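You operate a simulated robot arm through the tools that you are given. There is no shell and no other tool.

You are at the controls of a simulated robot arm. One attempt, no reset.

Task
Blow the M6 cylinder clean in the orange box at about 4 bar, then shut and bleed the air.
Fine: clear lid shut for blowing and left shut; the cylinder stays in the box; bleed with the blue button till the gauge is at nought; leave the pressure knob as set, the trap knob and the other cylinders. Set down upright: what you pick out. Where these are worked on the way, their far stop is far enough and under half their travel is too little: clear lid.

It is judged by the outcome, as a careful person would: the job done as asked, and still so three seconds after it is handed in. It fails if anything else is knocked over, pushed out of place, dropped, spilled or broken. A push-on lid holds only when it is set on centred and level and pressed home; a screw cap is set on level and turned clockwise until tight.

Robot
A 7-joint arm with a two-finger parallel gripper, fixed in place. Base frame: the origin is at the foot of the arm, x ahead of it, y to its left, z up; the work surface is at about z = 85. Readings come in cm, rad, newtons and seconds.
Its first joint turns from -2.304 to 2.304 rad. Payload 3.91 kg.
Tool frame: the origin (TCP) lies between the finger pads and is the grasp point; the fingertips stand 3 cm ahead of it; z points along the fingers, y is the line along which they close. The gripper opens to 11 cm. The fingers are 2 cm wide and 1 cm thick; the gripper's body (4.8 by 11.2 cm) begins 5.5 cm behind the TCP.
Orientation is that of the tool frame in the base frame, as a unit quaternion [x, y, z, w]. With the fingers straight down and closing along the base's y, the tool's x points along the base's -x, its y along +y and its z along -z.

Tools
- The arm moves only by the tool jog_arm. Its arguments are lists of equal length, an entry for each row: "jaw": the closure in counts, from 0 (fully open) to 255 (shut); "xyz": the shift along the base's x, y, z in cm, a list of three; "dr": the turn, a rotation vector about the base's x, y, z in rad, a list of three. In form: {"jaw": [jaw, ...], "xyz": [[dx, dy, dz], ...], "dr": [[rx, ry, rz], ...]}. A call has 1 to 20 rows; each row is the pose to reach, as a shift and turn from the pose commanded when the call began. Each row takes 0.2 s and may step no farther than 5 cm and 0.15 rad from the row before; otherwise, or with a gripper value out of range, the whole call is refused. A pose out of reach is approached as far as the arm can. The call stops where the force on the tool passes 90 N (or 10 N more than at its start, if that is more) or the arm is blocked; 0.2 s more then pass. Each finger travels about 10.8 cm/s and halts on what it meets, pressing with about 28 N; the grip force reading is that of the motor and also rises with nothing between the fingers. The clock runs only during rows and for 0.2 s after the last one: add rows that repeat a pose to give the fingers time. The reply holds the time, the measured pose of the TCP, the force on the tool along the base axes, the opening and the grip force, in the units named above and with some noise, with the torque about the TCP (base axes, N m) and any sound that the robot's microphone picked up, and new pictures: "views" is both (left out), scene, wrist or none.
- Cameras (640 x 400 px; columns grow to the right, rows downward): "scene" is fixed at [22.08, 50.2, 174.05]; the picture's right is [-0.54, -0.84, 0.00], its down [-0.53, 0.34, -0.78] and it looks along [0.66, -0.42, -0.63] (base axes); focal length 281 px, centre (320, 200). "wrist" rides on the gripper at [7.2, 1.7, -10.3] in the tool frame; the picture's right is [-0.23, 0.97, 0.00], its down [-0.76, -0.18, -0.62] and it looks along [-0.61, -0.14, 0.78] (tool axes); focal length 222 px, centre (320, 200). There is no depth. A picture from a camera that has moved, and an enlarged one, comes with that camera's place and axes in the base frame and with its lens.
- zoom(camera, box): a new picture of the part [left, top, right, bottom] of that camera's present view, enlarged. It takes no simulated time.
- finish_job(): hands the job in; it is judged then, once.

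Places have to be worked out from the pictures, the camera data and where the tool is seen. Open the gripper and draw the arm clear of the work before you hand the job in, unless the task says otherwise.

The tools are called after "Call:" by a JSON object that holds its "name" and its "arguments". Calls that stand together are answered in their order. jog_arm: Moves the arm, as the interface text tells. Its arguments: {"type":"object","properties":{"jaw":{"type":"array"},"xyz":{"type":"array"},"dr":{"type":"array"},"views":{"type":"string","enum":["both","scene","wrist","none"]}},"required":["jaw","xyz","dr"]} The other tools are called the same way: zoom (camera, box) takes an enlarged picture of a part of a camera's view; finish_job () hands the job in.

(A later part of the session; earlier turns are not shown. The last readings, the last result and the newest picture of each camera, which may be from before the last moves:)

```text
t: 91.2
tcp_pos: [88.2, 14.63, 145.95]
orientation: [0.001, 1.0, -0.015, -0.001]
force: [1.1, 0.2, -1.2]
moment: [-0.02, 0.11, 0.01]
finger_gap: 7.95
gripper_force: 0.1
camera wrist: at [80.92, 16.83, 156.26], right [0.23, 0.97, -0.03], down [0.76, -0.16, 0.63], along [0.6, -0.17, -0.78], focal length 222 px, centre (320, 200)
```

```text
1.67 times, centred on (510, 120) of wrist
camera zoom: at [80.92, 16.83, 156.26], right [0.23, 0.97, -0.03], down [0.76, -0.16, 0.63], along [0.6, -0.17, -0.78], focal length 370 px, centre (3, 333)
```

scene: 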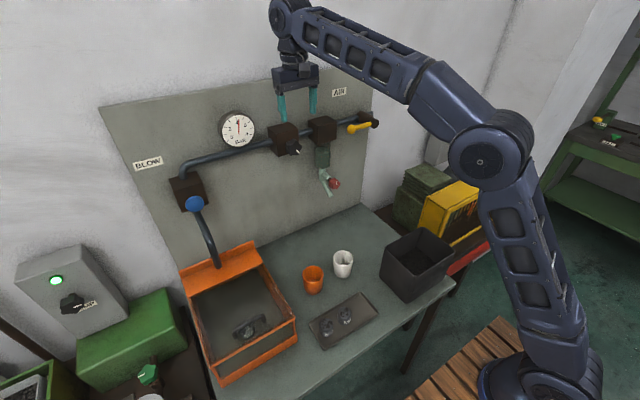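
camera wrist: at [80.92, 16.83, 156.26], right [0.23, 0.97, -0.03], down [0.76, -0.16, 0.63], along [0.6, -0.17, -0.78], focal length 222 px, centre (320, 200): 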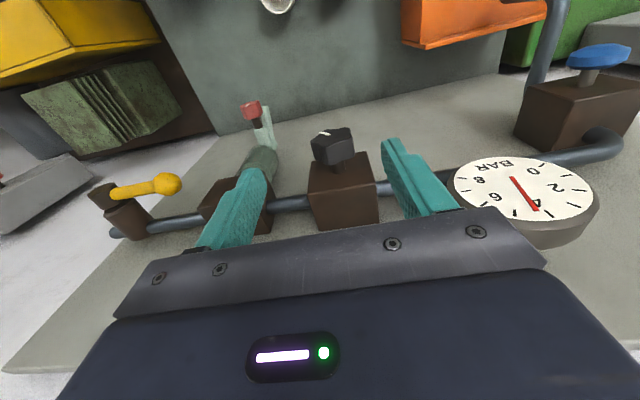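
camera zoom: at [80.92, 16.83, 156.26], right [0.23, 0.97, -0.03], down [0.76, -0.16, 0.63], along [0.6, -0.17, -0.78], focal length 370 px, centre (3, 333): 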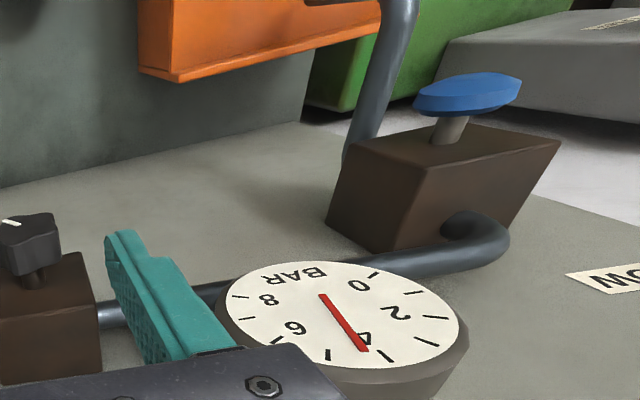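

It stayed at ~4.25 this time. I'll make one fine correction: regrip at the very same angle (no lobe shift), turn back 0.15 rad, and release.

Call:
{"name": "jog_arm", "arguments": {"jaw": [70, 70, 70, 70, 70, 140, 200, 255, 255, 255, 255, 255, 255], "xyz": [[4, 0, -2], [4, 0, -5], [4, 0, -9], [4, 0, -13], [4, 0, -13], [4, 0, -13], [4, 0, -13], [4, 0, -13], [4, 0, -13], [4, 0, -13], [4, 0.05, -13], [4, 0.1, -13], [4, 0.1, -13]], "dr": [[0, 0, 0], [0, 0, 0], [0, 0, 0], [0, 0, 0], [0, 0, 0], [0, 0, 0], [0, 0, 0], [0, 0, 0], [0, 0, 0], [0, 0, 0], [-0.08, 0, 0], [-0.16, 0, 0], [-0.16, 0, 0]]}}

Call:
{"name": "zoom", "arguments": {"camera": "scene", "box": [200, 100, 280, 155]}}

```text
t: 94.0
tcp_pos: [92.03, 15.04, 132.92]
orientation: [0.0, 0.996, -0.095, 0.0]
force: [20.0, 25.1, 6.7]
moment: [0.19, -0.98, 0.76]
finger_gap: 4.84
gripper_force: 44.7
camera wrist: at [84.86, 18.7, 142.75], right [0.23, 0.96, -0.18], down [0.76, -0.06, 0.65], along [0.61, -0.29, -0.74], focal length 222 px, centre (320, 200)
```

scene: 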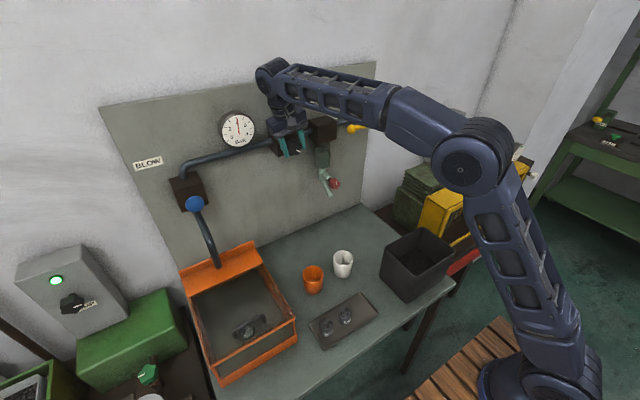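
wrist: 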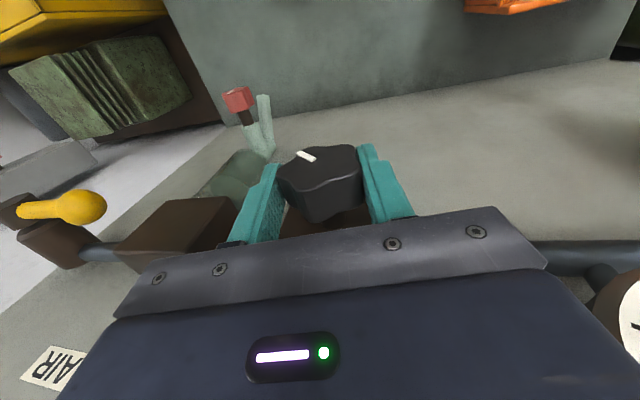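

```text
7.27 times, centred on (240, 128) of scene
camera zoom: at [22.08, 50.2, 174.05], right [-0.54, -0.84, 0.0], down [-0.53, 0.34, -0.78], along [0.66, -0.42, -0.63], focal length 2042 px, centre (902, 727)
```

zoom: 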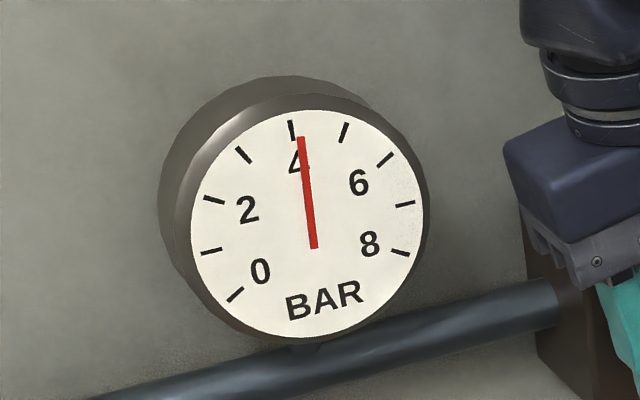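

Reads ~4.05–4.1. Releasing the knob and lifting off.

Call:
{"name": "jog_arm", "arguments": {"jaw": [255, 200, 140, 70, 70, 70, 70, 70, 70], "xyz": [[0, 0, 0], [0, 0, 0], [0, 0, 0], [0, 0, 0], [0, 0, 0], [0, 0.6, 3], [0, 0.6, 7], [0, 0.6, 11], [-4, 0.6, 13]], "dr": [[0, 0, 0], [0, 0, 0], [0, 0, 0], [0, 0, 0], [0, 0, 0], [0, 0, 0], [0, 0, 0], [0.1, 0, 0], [0.19, 0, 0]]}}

Call:
{"name": "zoom", "arguments": {"camera": "scene", "box": [200, 100, 280, 155]}}

Call:
{"name": "zoom", "arguments": {"camera": "wrist", "box": [380, 0, 640, 240]}}

Call:
{"name": "zoom", "arguments": {"camera": "scene", "box": [160, 150, 260, 280]}}

```text
t: 96.0
tcp_pos: [88.19, 15.49, 145.82]
orientation: [0.001, 1.0, 0.0, -0.002]
force: [0.9, -0.1, -1.7]
moment: [-0.07, 0.12, 0.02]
finger_gap: 8.0
gripper_force: 0.1
camera wrist: at [80.92, 17.27, 156.29], right [0.23, 0.97, 0.0], down [0.76, -0.18, 0.62], along [0.6, -0.14, -0.78], focal length 222 px, centre (320, 200)
```

scene: 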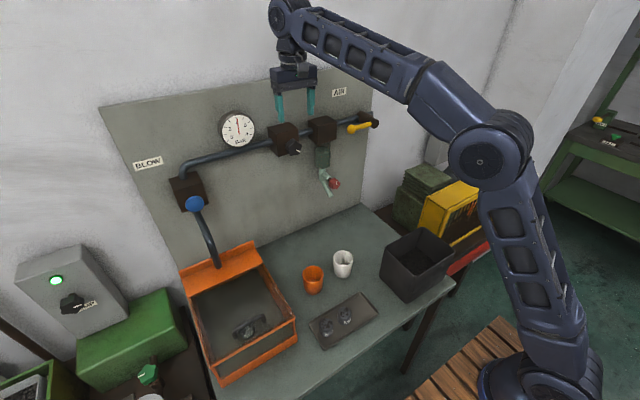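
wrist: 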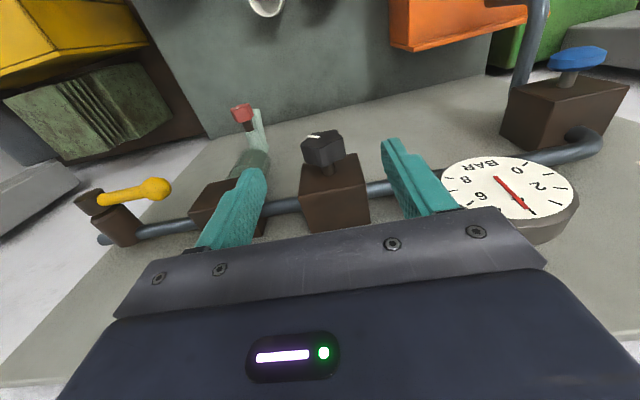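

```text
7.27 times, centred on (240, 128) of scene
camera zoom: at [22.08, 50.2, 174.05], right [-0.54, -0.84, 0.0], down [-0.53, 0.34, -0.78], along [0.66, -0.42, -0.63], focal length 2042 px, centre (902, 727)
```

zoom: 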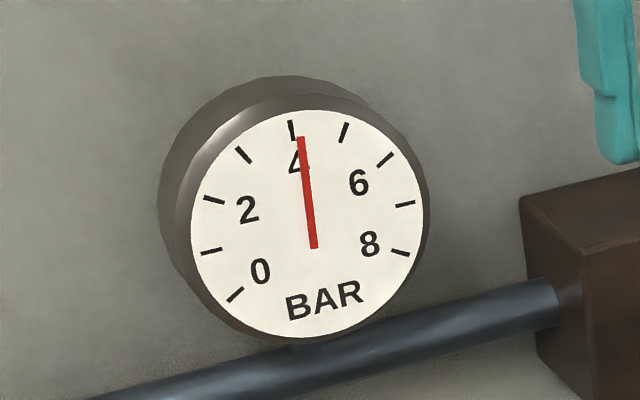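

```text
1.67 times, centred on (510, 120) of wrist
camera zoom: at [80.92, 17.27, 156.29], right [0.23, 0.97, 0.0], down [0.76, -0.18, 0.62], along [0.6, -0.14, -0.78], focal length 370 px, centre (3, 333)
```

zoom: 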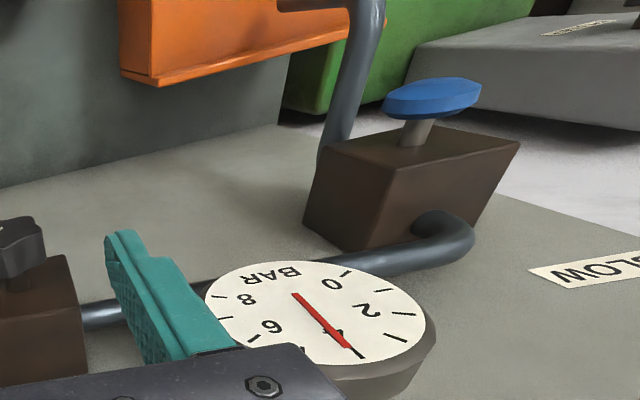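

```text
3.08 times, centred on (210, 215) of scene
camera zoom: at [22.08, 50.2, 174.05], right [-0.54, -0.84, 0.0], down [-0.53, 0.34, -0.78], along [0.66, -0.42, -0.63], focal length 864 px, centre (658, 154)
```

zoom: 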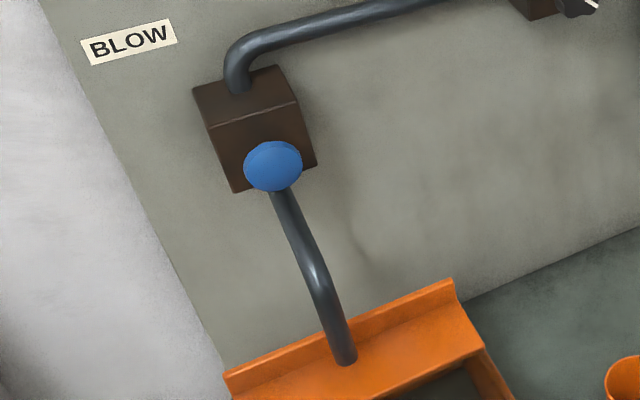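

The gauge holds at ~4.05 bar. Now to the blue BLOW button, at about (91.3, 47.1, 124.35): closing the jaws, moving over and yawing the tool toward it first.

Call:
{"name": "jog_arm", "arguments": {"jaw": [120, 180, 255, 255, 255, 255, 255, 255], "xyz": [[-4, 0, 0], [-8, 1.5, 0], [-11, 5, 0], [-13, 9, -1], [-14, 13.4, -2], [-14, 17.8, -3], [-14, 22, -4], [-14, 24.5, -5]], "dr": [[0, 0, 0], [0, 0, 0], [0, 0, 0.1], [0, 0, 0.2], [0, 0, 0.3], [0, 0, 0.4], [0, 0, 0.45], [0, 0, 0.45]], "views": "scene"}}

```text
t: 97.8
tcp_pos: [74.42, 40.05, 141.11]
orientation: [-0.222, 0.975, 0.0, 0.0]
force: [0.6, -0.6, 0.1]
moment: [0.01, 0.02, -0.01]
finger_gap: 0.0
gripper_force: 28.1
```

scene: 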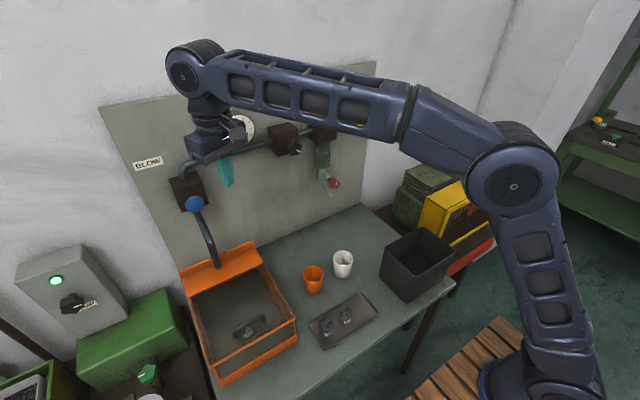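

Pitching the tool 45° forward toward the button while moving to a staging point ~4 cm in front of it.

Call:
{"name": "jog_arm", "arguments": {"jaw": [255, 255, 255, 255, 255, 255, 255, 255], "xyz": [[1, 1, -2], [2, 2, -4], [3, 3, -6], [4, 4, -8], [5, 5, -10], [6, 6, -12], [7.5, 6.2, -13], [9, 6.2, -14]], "dr": [[0.057, -0.118, 0], [0.114, -0.236, 0], [0.171, -0.354, 0], [0.227, -0.471, 0], [0.284, -0.589, 0], [0.341, -0.707, 0], [0.341, -0.707, 0], [0.341, -0.707, 0]]}}

Call:
{"name": "zoom", "arguments": {"camera": "scene", "box": [140, 130, 290, 260]}}

Call:
{"name": "zoom", "arguments": {"camera": "wrist", "box": [200, 40, 440, 240]}}

```text
t: 99.6
tcp_pos: [83.13, 46.34, 126.8]
orientation: [-0.205, 0.901, 0.086, 0.372]
force: [0.1, 0.0, 1.1]
moment: [-0.01, 0.0, 0.04]
finger_gap: 0.0
gripper_force: 28.1
camera wrist: at [71.1, 42.47, 129.01], right [-0.28, 0.95, 0.16], down [0.17, -0.12, 0.98], along [0.95, 0.3, -0.12], focal length 222 px, centre (320, 200)
```

scene: 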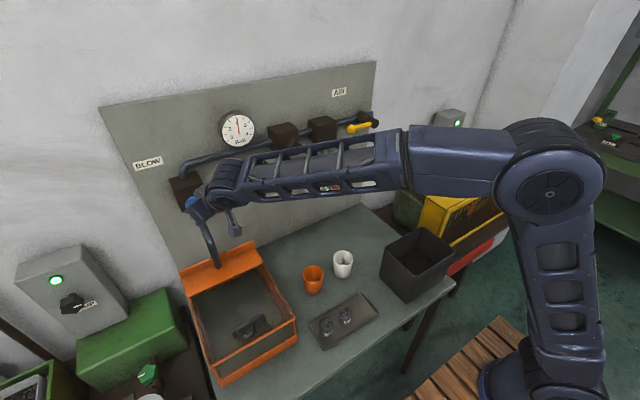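
wrist: 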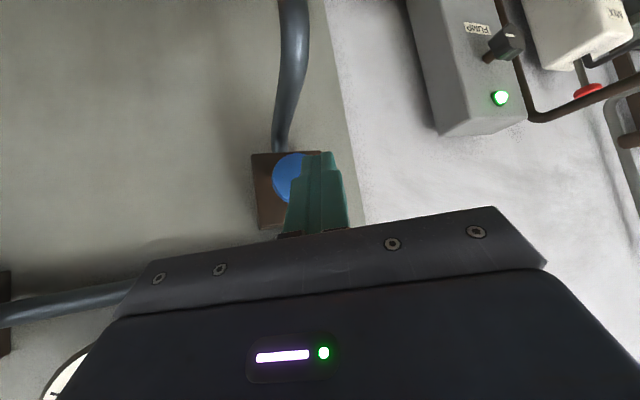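

```text
3.08 times, centred on (215, 195) of scene
camera zoom: at [22.08, 50.2, 174.05], right [-0.54, -0.84, 0.0], down [-0.53, 0.34, -0.78], along [0.66, -0.42, -0.63], focal length 864 px, centre (643, 215)
```

zoom: 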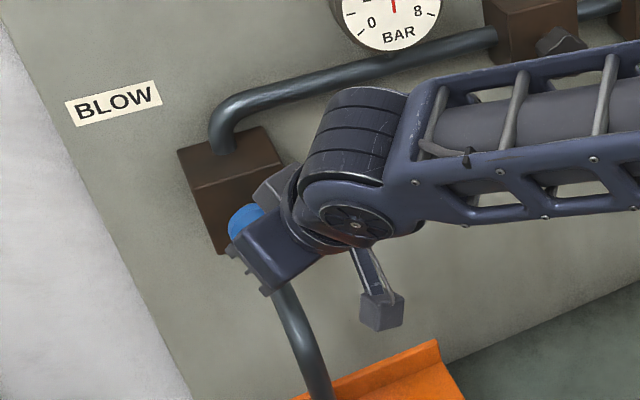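

```text
2.00 times, centred on (320, 140) of wrist
camera zoom: at [71.1, 42.47, 129.01], right [-0.28, 0.95, 0.16], down [0.17, -0.12, 0.98], along [0.95, 0.3, -0.12], focal length 444 px, centre (320, 320)
```

zoom: 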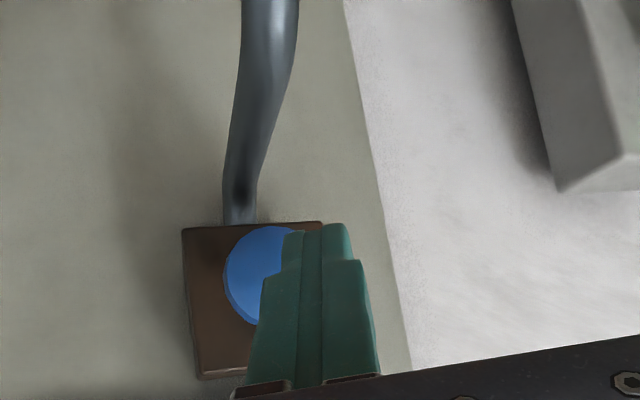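

Fingertip is at (85, 47.3, 124.7), button face centre at ≈(90.6, 46.8, 124.2). Advancing along +x until contact.

Call:
{"name": "jog_arm", "arguments": {"jaw": [255, 255, 255, 255, 255], "xyz": [[1.5, -0.4, -0.5], [3, -0.4, -0.7], [4, -0.4, -0.7], [4.6, -0.4, -0.7], [5.2, -0.4, -0.7]], "dr": [[0, 0, 0], [0, 0, 0], [0, 0, 0], [0, 0, 0], [0, 0, 0]]}}

Call:
{"name": "zoom", "arguments": {"camera": "wrist", "box": [200, 40, 440, 240]}}

Call:
{"name": "zoom", "arguments": {"camera": "scene", "box": [200, 100, 280, 155]}}

```text
t: 100.8
tcp_pos: [88.08, 46.01, 126.1]
orientation: [-0.205, 0.901, 0.086, 0.372]
force: [-2.4, -1.3, 1.1]
moment: [0.02, 0.04, -0.02]
finger_gap: 0.01
gripper_force: 28.2
camera wrist: at [76.15, 42.18, 128.34], right [-0.28, 0.95, 0.16], down [0.17, -0.12, 0.98], along [0.95, 0.3, -0.13], focal length 222 px, centre (320, 200)
```

scene: 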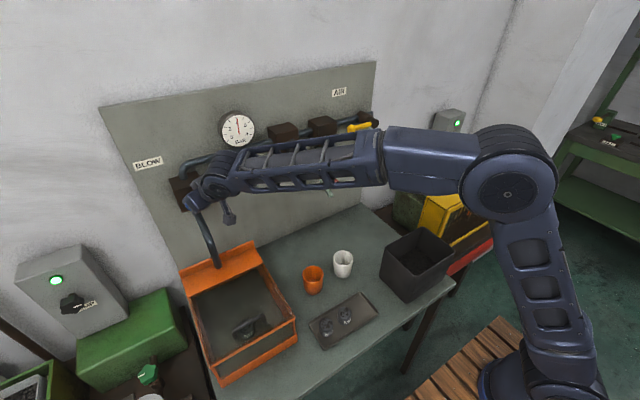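
wrist: 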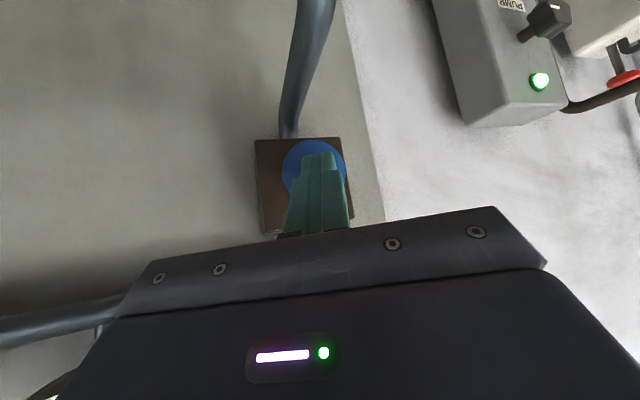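

```text
2.00 times, centred on (320, 140) of wrist
camera zoom: at [76.15, 42.18, 128.34], right [-0.28, 0.95, 0.16], down [0.17, -0.12, 0.98], along [0.95, 0.3, -0.13], focal length 444 px, centre (320, 320)
```

zoom: 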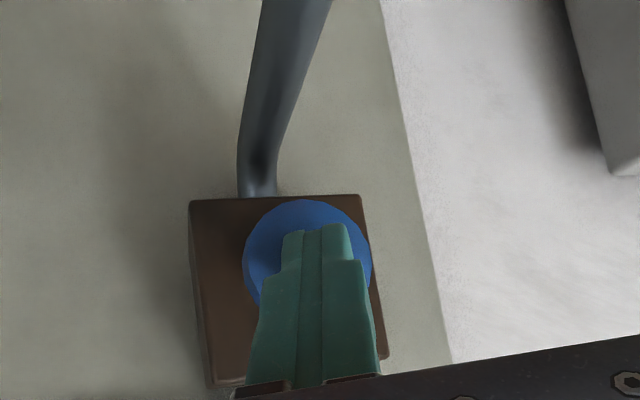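

```text
7.27 times, centred on (240, 128) of scene
camera zoom: at [22.08, 50.2, 174.05], right [-0.54, -0.84, 0.0], down [-0.53, 0.34, -0.78], along [0.66, -0.42, -0.63], focal length 2042 px, centre (902, 727)
```

zoom: 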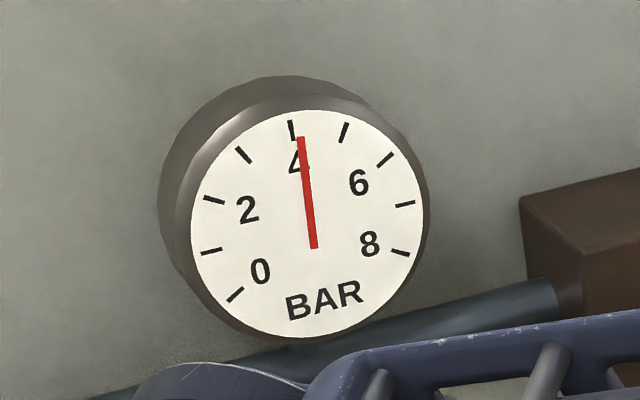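

Tip is centred on the button, just touching. Pressing in further and holding to see the response.

Call:
{"name": "jog_arm", "arguments": {"jaw": [255, 255, 255, 255, 255], "xyz": [[0.5, 0, 0], [1, 0, 0], [1.5, 0, 0], [1.5, 0, 0], [1.5, 0, 0]], "dr": [[0, 0, 0], [0, 0, 0], [0, 0, 0], [0, 0, 0], [0, 0, 0]]}}

Call:
{"name": "zoom", "arguments": {"camera": "scene", "box": [200, 100, 280, 155]}}

Call:
{"name": "zoom", "arguments": {"camera": "scene", "box": [200, 270, 300, 370]}}

```text
t: 102.0
tcp_pos: [89.35, 46.17, 126.08]
orientation: [-0.207, 0.901, 0.087, 0.372]
force: [-71.5, -4.0, -14.5]
moment: [-0.17, 1.44, 0.41]
finger_gap: 0.0
gripper_force: 28.4
heard: click
camera wrist: at [77.44, 42.28, 128.42], right [-0.28, 0.95, 0.16], down [0.17, -0.12, 0.98], along [0.95, 0.3, -0.13], focal length 222 px, centre (320, 200)
```

scene: 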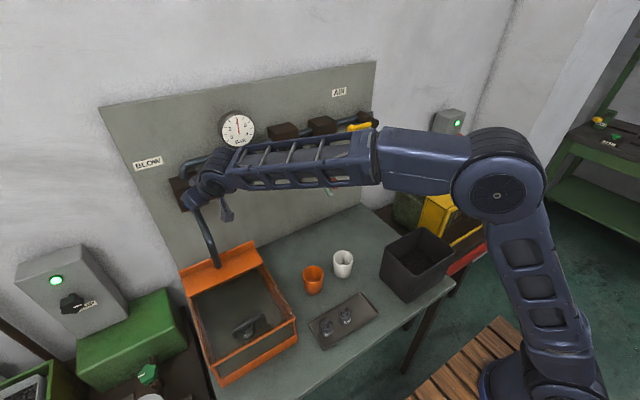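
wrist: 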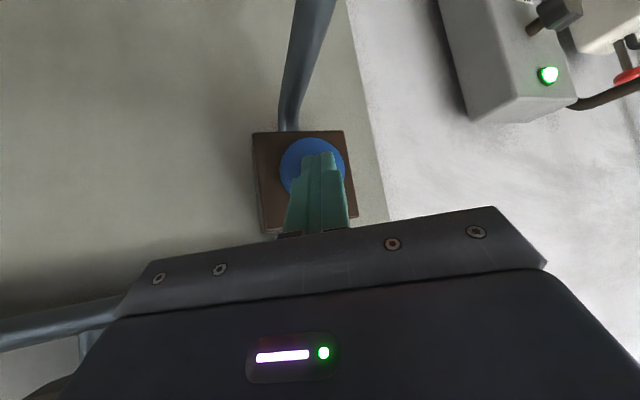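

```text
7.27 times, centred on (240, 128) of scene
camera zoom: at [22.08, 50.2, 174.05], right [-0.54, -0.84, 0.0], down [-0.53, 0.34, -0.78], along [0.66, -0.42, -0.63], focal length 2042 px, centre (902, 727)
```

zoom: 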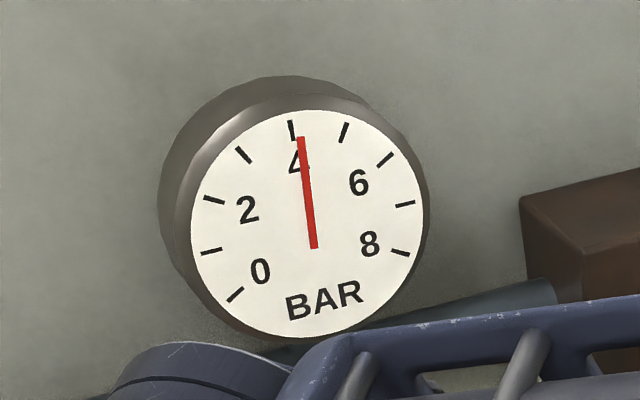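

```text
4.00 times, centred on (250, 320) of scene
camera zoom: at [22.08, 50.2, 174.05], right [-0.54, -0.84, 0.0], down [-0.53, 0.34, -0.78], along [0.66, -0.42, -0.63], focal length 1123 px, centre (600, -280)
```

zoom: 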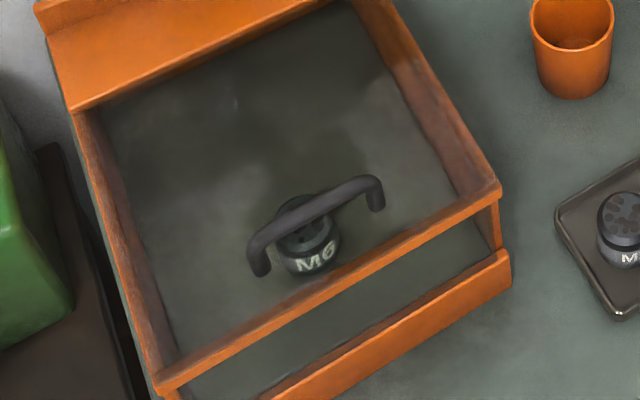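

Click heard and the button is bottomed; holding it pressed (slightly less force) for about 3 s to blow.

Call:
{"name": "jog_arm", "arguments": {"jaw": [255, 255, 255, 255, 255, 255, 255, 255, 255, 255, 255, 255, 255, 255, 255, 255], "xyz": [[-0.1, 0, 0], [-0.1, 0, 0], [-0.1, 0, 0], [-0.1, 0, 0], [-0.1, 0, 0], [-0.1, 0, 0], [-0.1, 0, 0], [-0.1, 0, 0], [-0.1, 0, 0], [-0.1, 0, 0], [-0.1, 0, 0], [-0.1, 0, 0], [-0.1, 0, 0], [-0.1, 0, 0], [-0.1, 0, 0], [-0.1, 0, 0]], "dr": [[0, 0, 0], [0, 0, 0], [0, 0, 0], [0, 0, 0], [0, 0, 0], [0, 0, 0], [0, 0, 0], [0, 0, 0], [0, 0, 0], [0, 0, 0], [0, 0, 0], [0, 0, 0], [0, 0, 0], [0, 0, 0], [0, 0, 0], [0, 0, 0]]}}

Call:
{"name": "zoom", "arguments": {"camera": "scene", "box": [200, 100, 280, 155]}}

Call:
{"name": "zoom", "arguments": {"camera": "scene", "box": [200, 270, 300, 370]}}

```text
t: 105.4
tcp_pos: [89.28, 45.92, 126.27]
orientation: [-0.206, 0.901, 0.086, 0.373]
force: [-61.6, 5.9, 1.0]
moment: [0.07, 0.88, 0.56]
finger_gap: 0.01
gripper_force: 28.2
camera wrist: at [77.35, 42.2, 128.52], right [-0.28, 0.95, 0.16], down [0.17, -0.12, 0.98], along [0.95, 0.3, -0.12], focal length 222 px, centre (320, 200)
```

scene: 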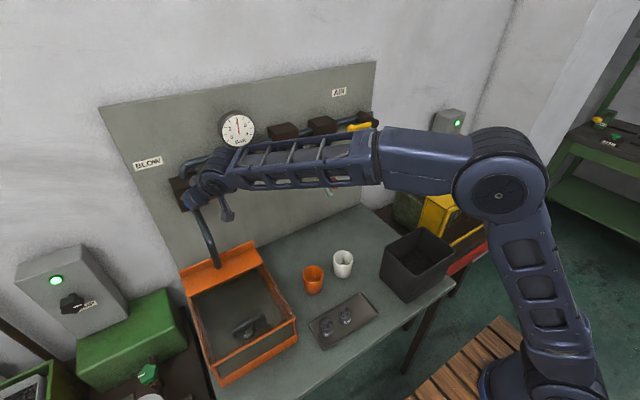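
wrist: 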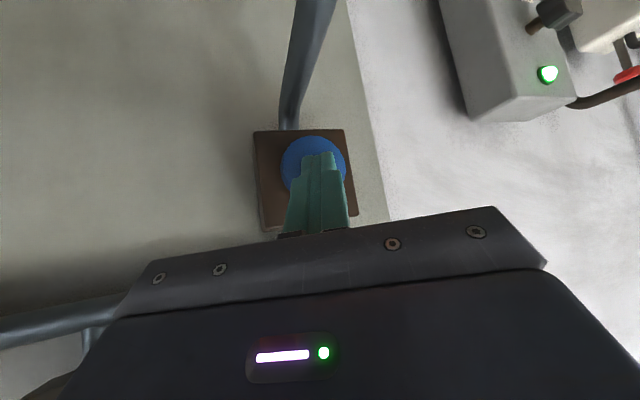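

```text
7.27 times, centred on (240, 128) of scene
camera zoom: at [22.08, 50.2, 174.05], right [-0.54, -0.84, 0.0], down [-0.53, 0.34, -0.78], along [0.66, -0.42, -0.63], focal length 2042 px, centre (902, 727)
```

zoom: 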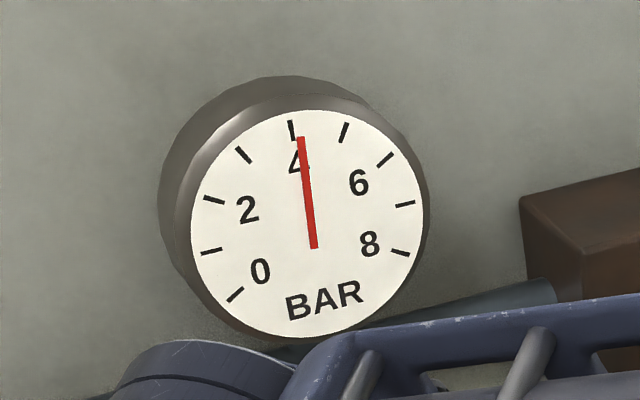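

```text
4.00 times, centred on (250, 320) of scene
camera zoom: at [22.08, 50.2, 174.05], right [-0.54, -0.84, 0.0], down [-0.53, 0.34, -0.78], along [0.66, -0.42, -0.63], focal length 1123 px, centre (600, -280)
```

zoom: 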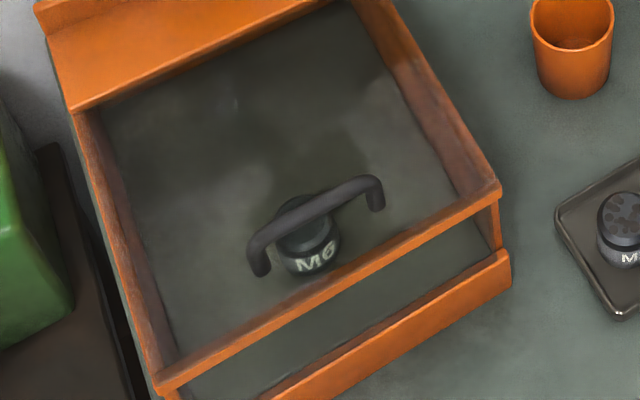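

The spots on the M6's top look gone; zooming in to check while still pressing.

Call:
{"name": "zoom", "arguments": {"camera": "scene", "box": [230, 305, 270, 345]}}

Call:
{"name": "jog_arm", "arguments": {"jaw": [255, 255, 255, 255, 255, 255, 255, 255, 255, 255], "xyz": [[0, 0, 0], [0, 0, 0], [0, 0, 0], [0, 0, 0], [0, 0, 0], [0, 0, 0], [0, 0, 0], [0, 0, 0], [0, 0, 0], [0, 0, 0]], "dr": [[0, 0, 0], [0, 0, 0], [0, 0, 0], [0, 0, 0], [0, 0, 0], [0, 0, 0], [0, 0, 0], [0, 0, 0], [0, 0, 0], [0, 0, 0]], "views": "scene"}}

Call:
{"name": "zoom", "arguments": {"camera": "scene", "box": [230, 305, 270, 345]}}

```text
10.00 times, centred on (250, 325) of scene
camera zoom: at [22.08, 50.2, 174.05], right [-0.54, -0.84, 0.0], down [-0.53, 0.34, -0.78], along [0.66, -0.42, -0.63], focal length 2807 px, centre (1020, -1050)
```

zoom: 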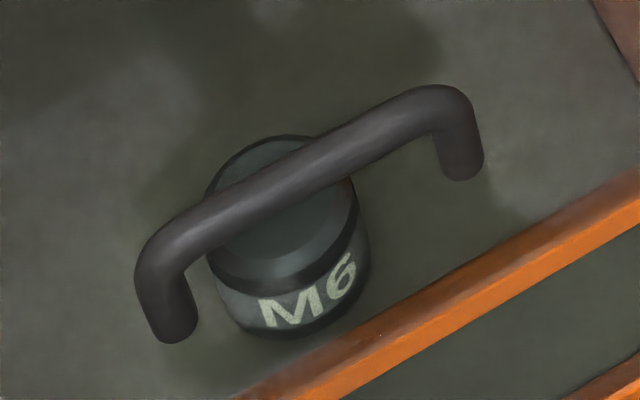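

```text
t: 107.6
tcp_pos: [89.42, 46.01, 126.22]
orientation: [-0.206, 0.9, 0.086, 0.374]
force: [-61.9, 4.0, 3.5]
moment: [0.12, 0.8, 0.54]
finger_gap: 0.01
gripper_force: 28.1
```

scene: 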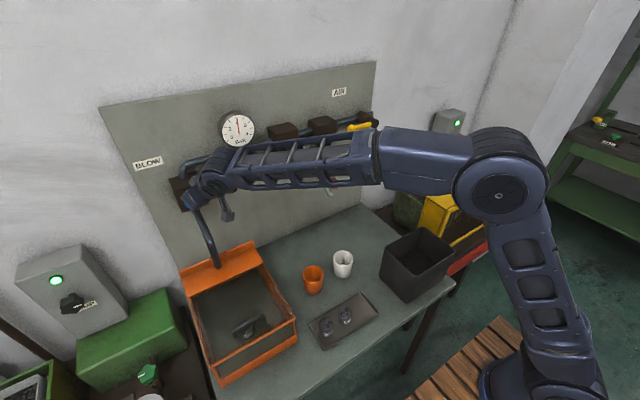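

```text
10.00 times, centred on (250, 325) of scene
camera zoom: at [22.08, 50.2, 174.05], right [-0.54, -0.84, 0.0], down [-0.53, 0.34, -0.78], along [0.66, -0.42, -0.63], focal length 2807 px, centre (1020, -1050)
```

zoom: 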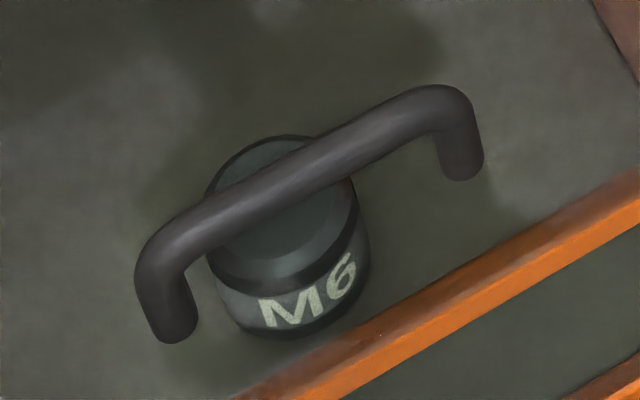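

M6 is clean. Releasing the button and traversing back toward the lever, un-yawing the tool on the way.

Call:
{"name": "jog_arm", "arguments": {"jaw": [255, 255, 255, 255, 255, 255, 255, 255, 255, 255, 255, 255, 255, 255, 255], "xyz": [[-2.5, 0, 0.2], [-6, 0, 1], [-10, -1.5, 3], [-13, -4.5, 5], [-14, -9, 6], [-14, -13.6, 6], [-14, -18.2, 6], [-14, -22.8, 6], [-14, -27.4, 6], [-14, -32, 6], [-14, -36.6, 6], [-14, -41.2, 6], [-14, -45.8, 6], [-14, -50.4, 5], [-14, -55, 4]], "dr": [[0, 0, 0], [0, 0, 0], [0, 0, 0], [0, 0, -0.09], [0, 0, -0.18], [0, 0, -0.27], [0, 0, -0.36], [0, 0, -0.45], [0, 0, -0.45], [0, 0, -0.45], [0, 0, -0.45], [0, 0, -0.45], [0, 0, -0.45], [0, 0, -0.45], [0, 0, -0.45]]}}

Call:
{"name": "zoom", "arguments": {"camera": "scene", "box": [200, 80, 400, 220]}}

```text
t: 110.8
tcp_pos: [75.5, -9.27, 130.38]
orientation: [0.001, 0.924, 0.001, 0.382]
force: [-0.1, 0.8, -1.0]
moment: [-0.01, 0.0, 0.01]
finger_gap: 0.0
gripper_force: 28.3
camera wrist: at [63.04, -7.55, 132.51], right [0.16, 0.97, 0.16], down [0.1, -0.18, 0.98], along [0.98, -0.14, -0.12], focal length 222 px, centre (320, 200)
```

scene: 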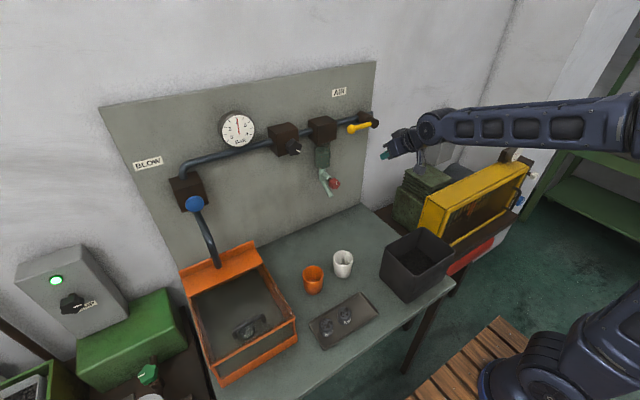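
wrist: 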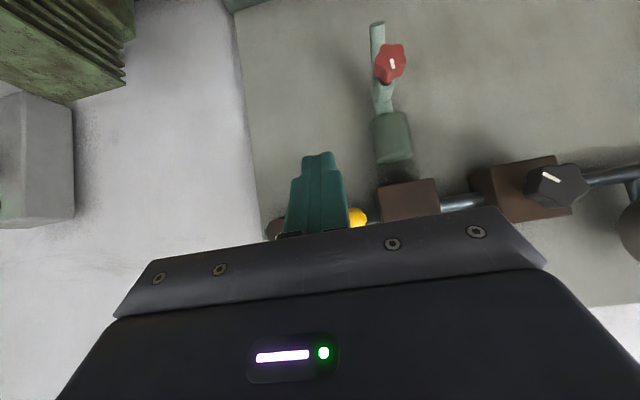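

```text
2.86 times, centred on (300, 150) of scene
camera zoom: at [22.08, 50.2, 174.05], right [-0.54, -0.84, 0.0], down [-0.53, 0.34, -0.78], along [0.66, -0.42, -0.63], focal length 802 px, centre (377, 343)
```

zoom: 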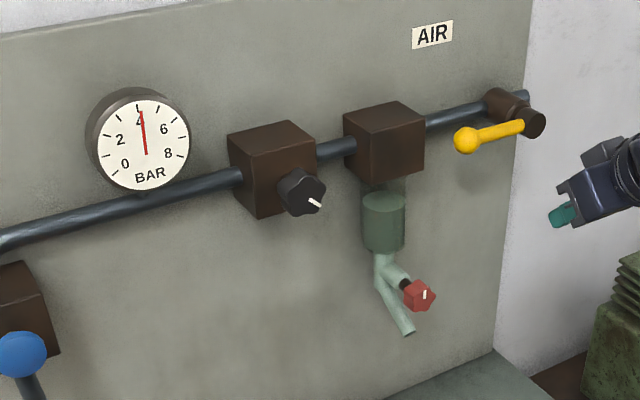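

Gauge 4 bar, lever still open. Pitching the tool up close to horizontal and moving under the lever.

Call:
{"name": "jog_arm", "arguments": {"jaw": [255, 255, 255, 255, 255, 255, 255, 255, 255], "xyz": [[0.5, 0, -0.5], [1, -0.4, -1], [1.5, -0.8, -1.5], [2, -1.2, -2], [4, -1.3, -2.2], [7, -1.3, -2.2], [10.5, -1.3, -2.2], [14, -1.3, -2.2], [15.9, -1.3, -2.2]], "dr": [[0, -0.14, 0], [0, -0.28, 0], [0, -0.42, 0], [0, -0.55, 0], [0, -0.55, 0], [0, -0.55, 0], [0, -0.55, 0], [0, -0.55, 0], [0, -0.55, 0]]}}

Call:
{"name": "zoom", "arguments": {"camera": "scene", "box": [200, 80, 420, 220]}}

Call:
{"name": "zoom", "arguments": {"camera": "wrist", "box": [220, 80, 460, 240]}}

```text
t: 112.8
tcp_pos: [91.29, -10.57, 128.13]
orientation: [0.002, 0.786, 0.001, 0.618]
force: [-0.5, -0.2, 0.5]
moment: [0.01, 0.0, 0.02]
finger_gap: 0.01
gripper_force: 27.9
camera wrist: at [79.52, -8.71, 123.56], right [0.05, 0.97, 0.22], down [-0.43, -0.18, 0.89], along [0.9, -0.14, 0.41], focal length 222 px, centre (320, 200)
```

scene: 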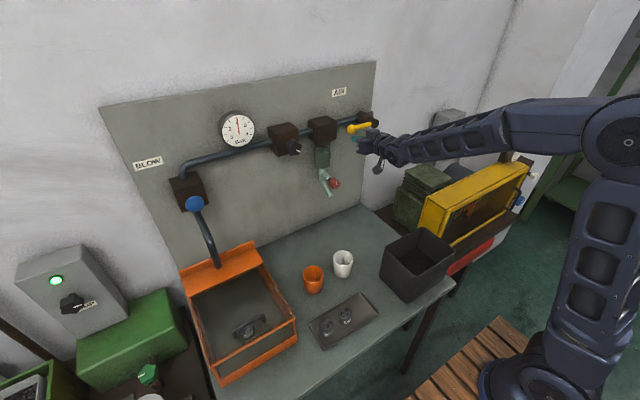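
wrist: 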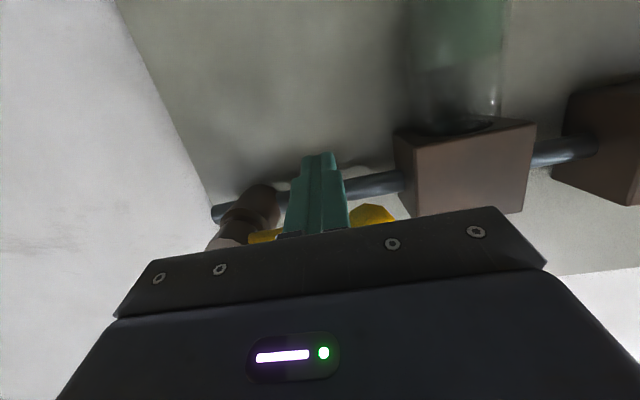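

```text
2.86 times, centred on (310, 150) of scene
camera zoom: at [22.08, 50.2, 174.05], right [-0.54, -0.84, 0.0], down [-0.53, 0.34, -0.78], along [0.66, -0.42, -0.63], focal length 802 px, centre (349, 343)
```

zoom: 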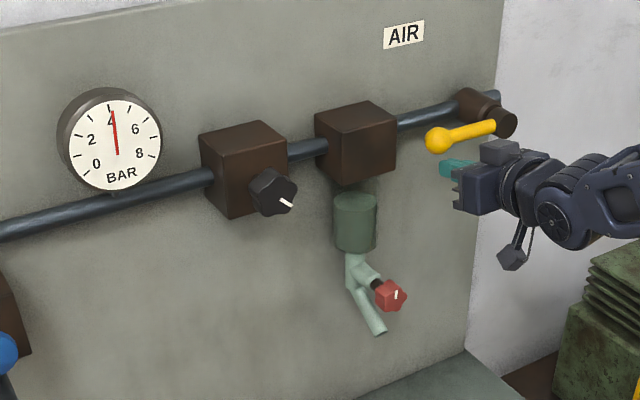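

```text
2.50 times, centred on (340, 160) of wrist
camera zoom: at [79.52, -8.71, 123.56], right [0.05, 0.97, 0.22], down [-0.43, -0.18, 0.89], along [0.9, -0.14, 0.41], focal length 555 px, centre (270, 300)
```

zoom: 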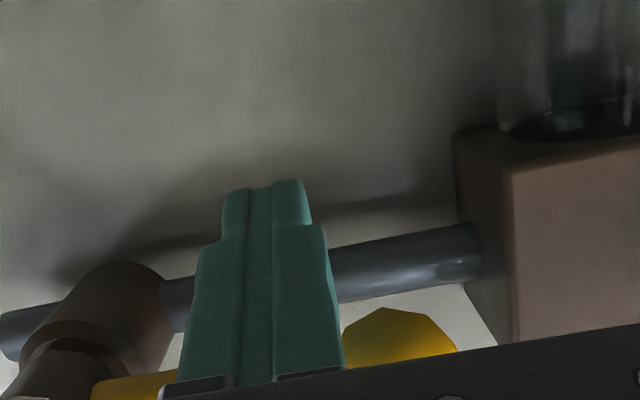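

Fingers are directly under the lever. Swinging it up along its arc to the upper (shut) stop.

Call:
{"name": "jog_arm", "arguments": {"jaw": [255, 255, 255, 255, 255, 255, 255, 255, 255, 255, 255, 255, 255, 255, 255, 255], "xyz": [[0, 0, 1.7], [0, 0, 2.9], [0, 0.1, 4.1], [0, 0.1, 5.3], [0, -0.1, 6.3], [0, -0.55, 7.3], [0, -1.1, 8.3], [0, -1.8, 9.1], [0, -2.6, 9.9], [0, -3.3, 10.4], [0, -4.1, 10.8], [0, -4.8, 11], [0, -5.4, 11], [0, -6, 11], [0, -6.5, 11], [0, -6.5, 11]], "dr": [[0, 0, 0], [0, 0, 0], [0, 0, 0], [0, 0, 0], [0, 0, 0], [0, 0, 0], [0, 0, 0], [0, 0, 0], [0, 0, 0], [0, 0, 0], [0, 0, 0], [0, 0, 0], [0, 0, 0], [0, 0, 0], [0, 0, 0], [0, 0, 0]]}}

Call:
{"name": "zoom", "arguments": {"camera": "scene", "box": [200, 60, 420, 200]}}

Call:
{"name": "zoom", "arguments": {"camera": "wrist", "box": [180, 40, 460, 240]}}

```text
t: 116.2
tcp_pos: [91.63, -16.14, 139.05]
orientation: [-0.002, 0.786, 0.003, 0.619]
force: [-2.9, 40.3, 0.8]
moment: [0.16, -0.09, 0.36]
finger_gap: 0.01
gripper_force: 28.3
camera wrist: at [79.78, -14.58, 134.42], right [0.05, 0.97, 0.22], down [-0.43, -0.18, 0.89], along [0.9, -0.14, 0.41], focal length 222 px, centre (320, 200)
```

scene: 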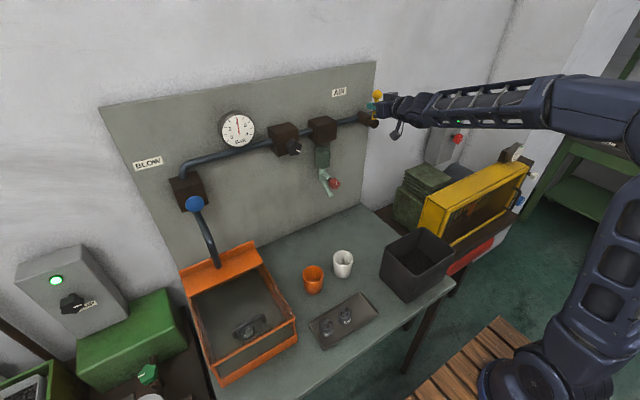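
wrist: 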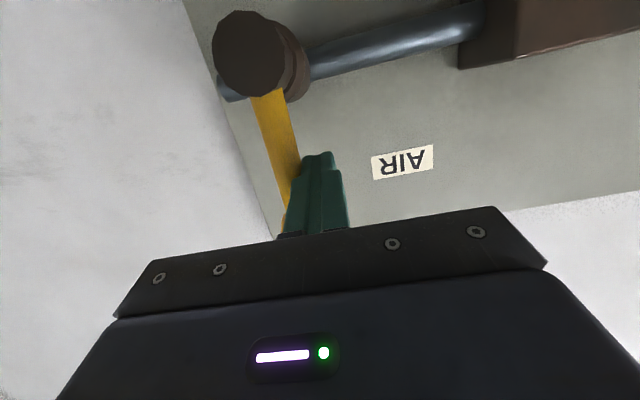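

```text
2.86 times, centred on (310, 130) of scene
camera zoom: at [22.08, 50.2, 174.05], right [-0.54, -0.84, 0.0], down [-0.53, 0.34, -0.78], along [0.66, -0.42, -0.63], focal length 802 px, centre (349, 400)
```

zoom: 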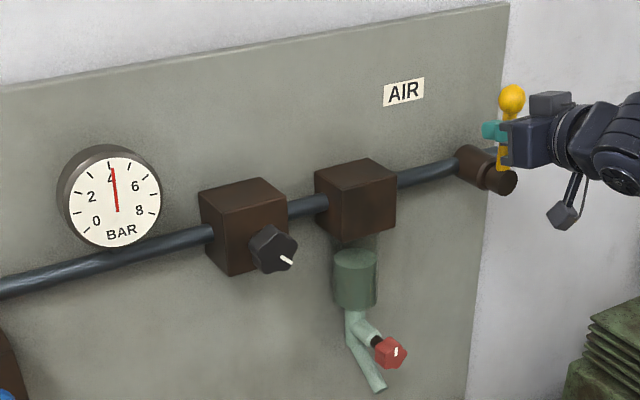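

```text
2.00 times, centred on (320, 140) of wrist
camera zoom: at [79.78, -14.58, 134.42], right [0.05, 0.97, 0.22], down [-0.43, -0.18, 0.89], along [0.9, -0.14, 0.41], focal length 444 px, centre (320, 320)
```

zoom: 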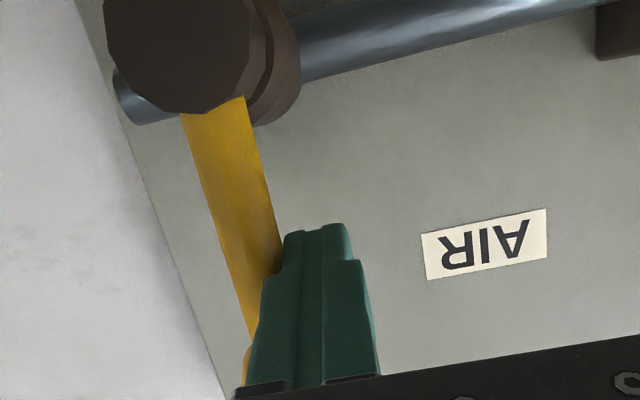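

The lever is hard against its upper stop (40 N): air shut. Backing off and traversing back toward the blue button, restoring the 45° pitch.

Call:
{"name": "jog_arm", "arguments": {"jaw": [255, 255, 255, 255, 255, 255, 255, 255, 255, 255, 255, 255, 255, 255, 255, 255, 255, 255, 255], "xyz": [[0, 1.2, 0], [-4, 1.5, 0], [-8, 2, 0], [-12, 4, 0], [-15, 7, -1], [-16, 11.5, -2], [-16, 16, -3], [-16, 20.5, -4], [-16, 25, -5], [-16, 29.5, -6], [-16, 34, -6], [-16, 38.5, -6], [-16, 43, -6], [-16, 47.5, -6], [-16, 52, -6], [-16, 56.5, -6], [-16, 60, -6], [-16, 63, -6], [-15, 63.5, -7]], "dr": [[0, 0, 0], [0, 0, 0], [0, 0, 0], [0, 0.1, 0], [0, 0.2, 0], [0, 0.3, 0], [0, 0.4, 0], [0, 0.5, 0], [0, 0.55, 0], [0, 0.55, 0], [0, 0.55, 0], [0, 0.55, 0], [0, 0.55, 0], [0, 0.55, 0], [0, 0.55, 0], [0, 0.55, 0], [0, 0.55, 0], [0, 0.55, 0], [0, 0.55, 0]]}}

Call:
{"name": "zoom", "arguments": {"camera": "scene", "box": [200, 60, 420, 200]}}

```text
t: 120.2
tcp_pos: [75.48, 42.22, 133.1]
orientation: [0.0, 0.924, 0.0, 0.383]
force: [1.0, -0.3, 0.7]
moment: [0.0, 0.01, 0.0]
finger_gap: 0.02
gripper_force: 28.5
out of reach, approached as far as the arm can: row 17, 18, 19
camera wrist: at [63.01, 44.01, 135.35], right [0.16, 0.97, 0.16], down [0.1, -0.18, 0.98], along [0.98, -0.14, -0.13], focal length 222 px, centre (320, 200)
```

scene: 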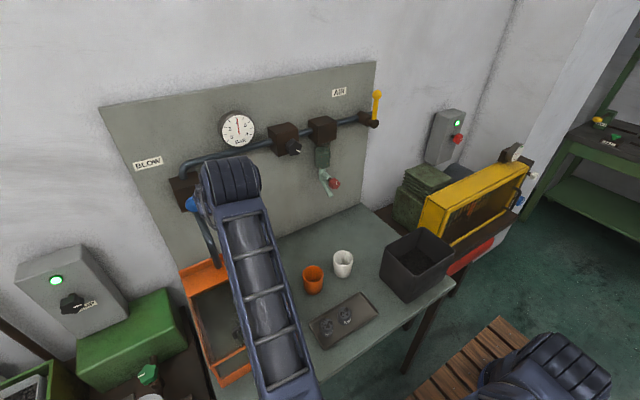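
wrist: 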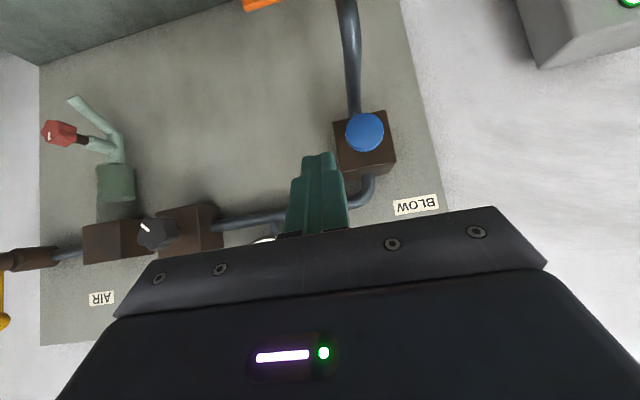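

```text
2.86 times, centred on (310, 130) of scene
camera zoom: at [22.08, 50.2, 174.05], right [-0.54, -0.84, 0.0], down [-0.53, 0.34, -0.78], along [0.66, -0.42, -0.63], focal length 802 px, centre (349, 400)
```

zoom: 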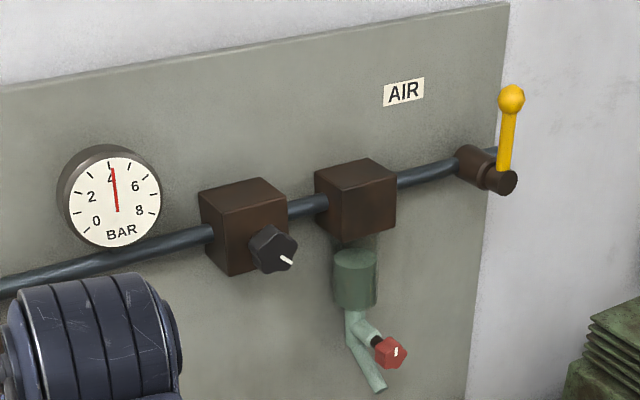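

Lever upright (shut), gauge still 4. Yawing toward the button again and moving to the staging point.

Call:
{"name": "jog_arm", "arguments": {"jaw": [255, 255, 255, 255, 255, 255, 255], "xyz": [[0, 0.5, -0.5], [0, 1, -1], [0.5, 2, -2], [1.5, 3, -3.5], [3, 3.7, -5], [5, 3.8, -6.5], [8, 3.8, -7]], "dr": [[0, 0, 0.14], [0, 0, 0.28], [0, 0, 0.42], [0, 0, 0.45], [0, 0, 0.45], [0, 0, 0.45], [0, 0, 0.45]]}}

Call:
{"name": "zoom", "arguments": {"camera": "wrist", "box": [200, 40, 440, 240]}}

```text
t: 121.8
tcp_pos: [83.2, 45.92, 125.57]
orientation: [-0.206, 0.901, 0.086, 0.373]
force: [-0.1, 0.6, 0.8]
moment: [0.0, 0.0, -0.04]
finger_gap: 0.0
gripper_force: 28.1
camera wrist: at [71.22, 42.09, 127.85], right [-0.28, 0.95, 0.16], down [0.17, -0.12, 0.98], along [0.95, 0.3, -0.12], focal length 222 px, centre (320, 200)
```

scene: 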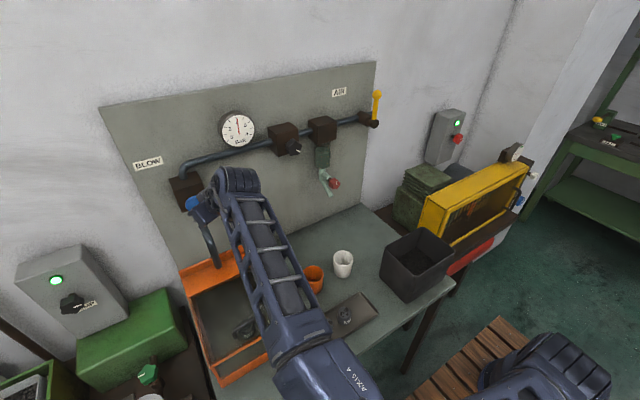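
wrist: 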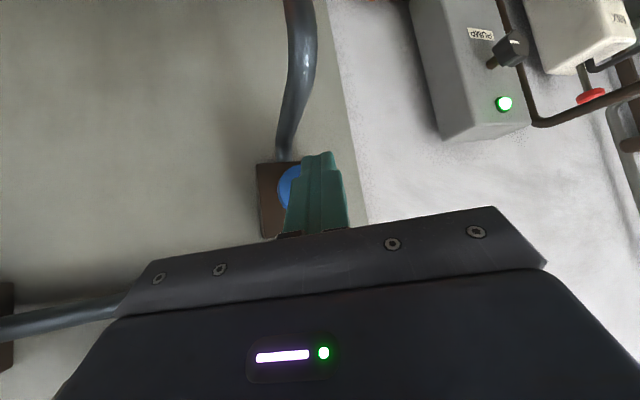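

```text
2.00 times, centred on (320, 140) of wrist
camera zoom: at [71.22, 42.09, 127.85], right [-0.28, 0.95, 0.16], down [0.17, -0.12, 0.98], along [0.95, 0.3, -0.12], focal length 444 px, centre (320, 320)
```

zoom: 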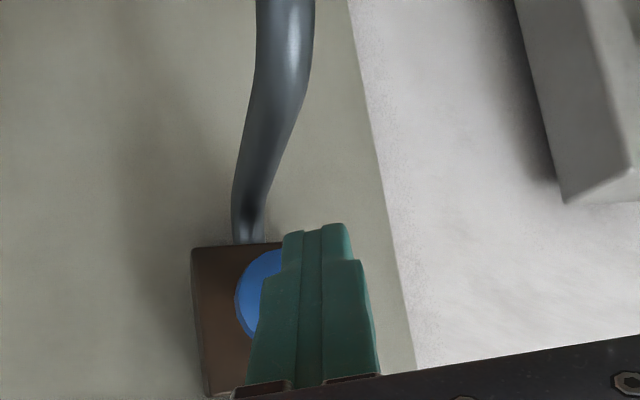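

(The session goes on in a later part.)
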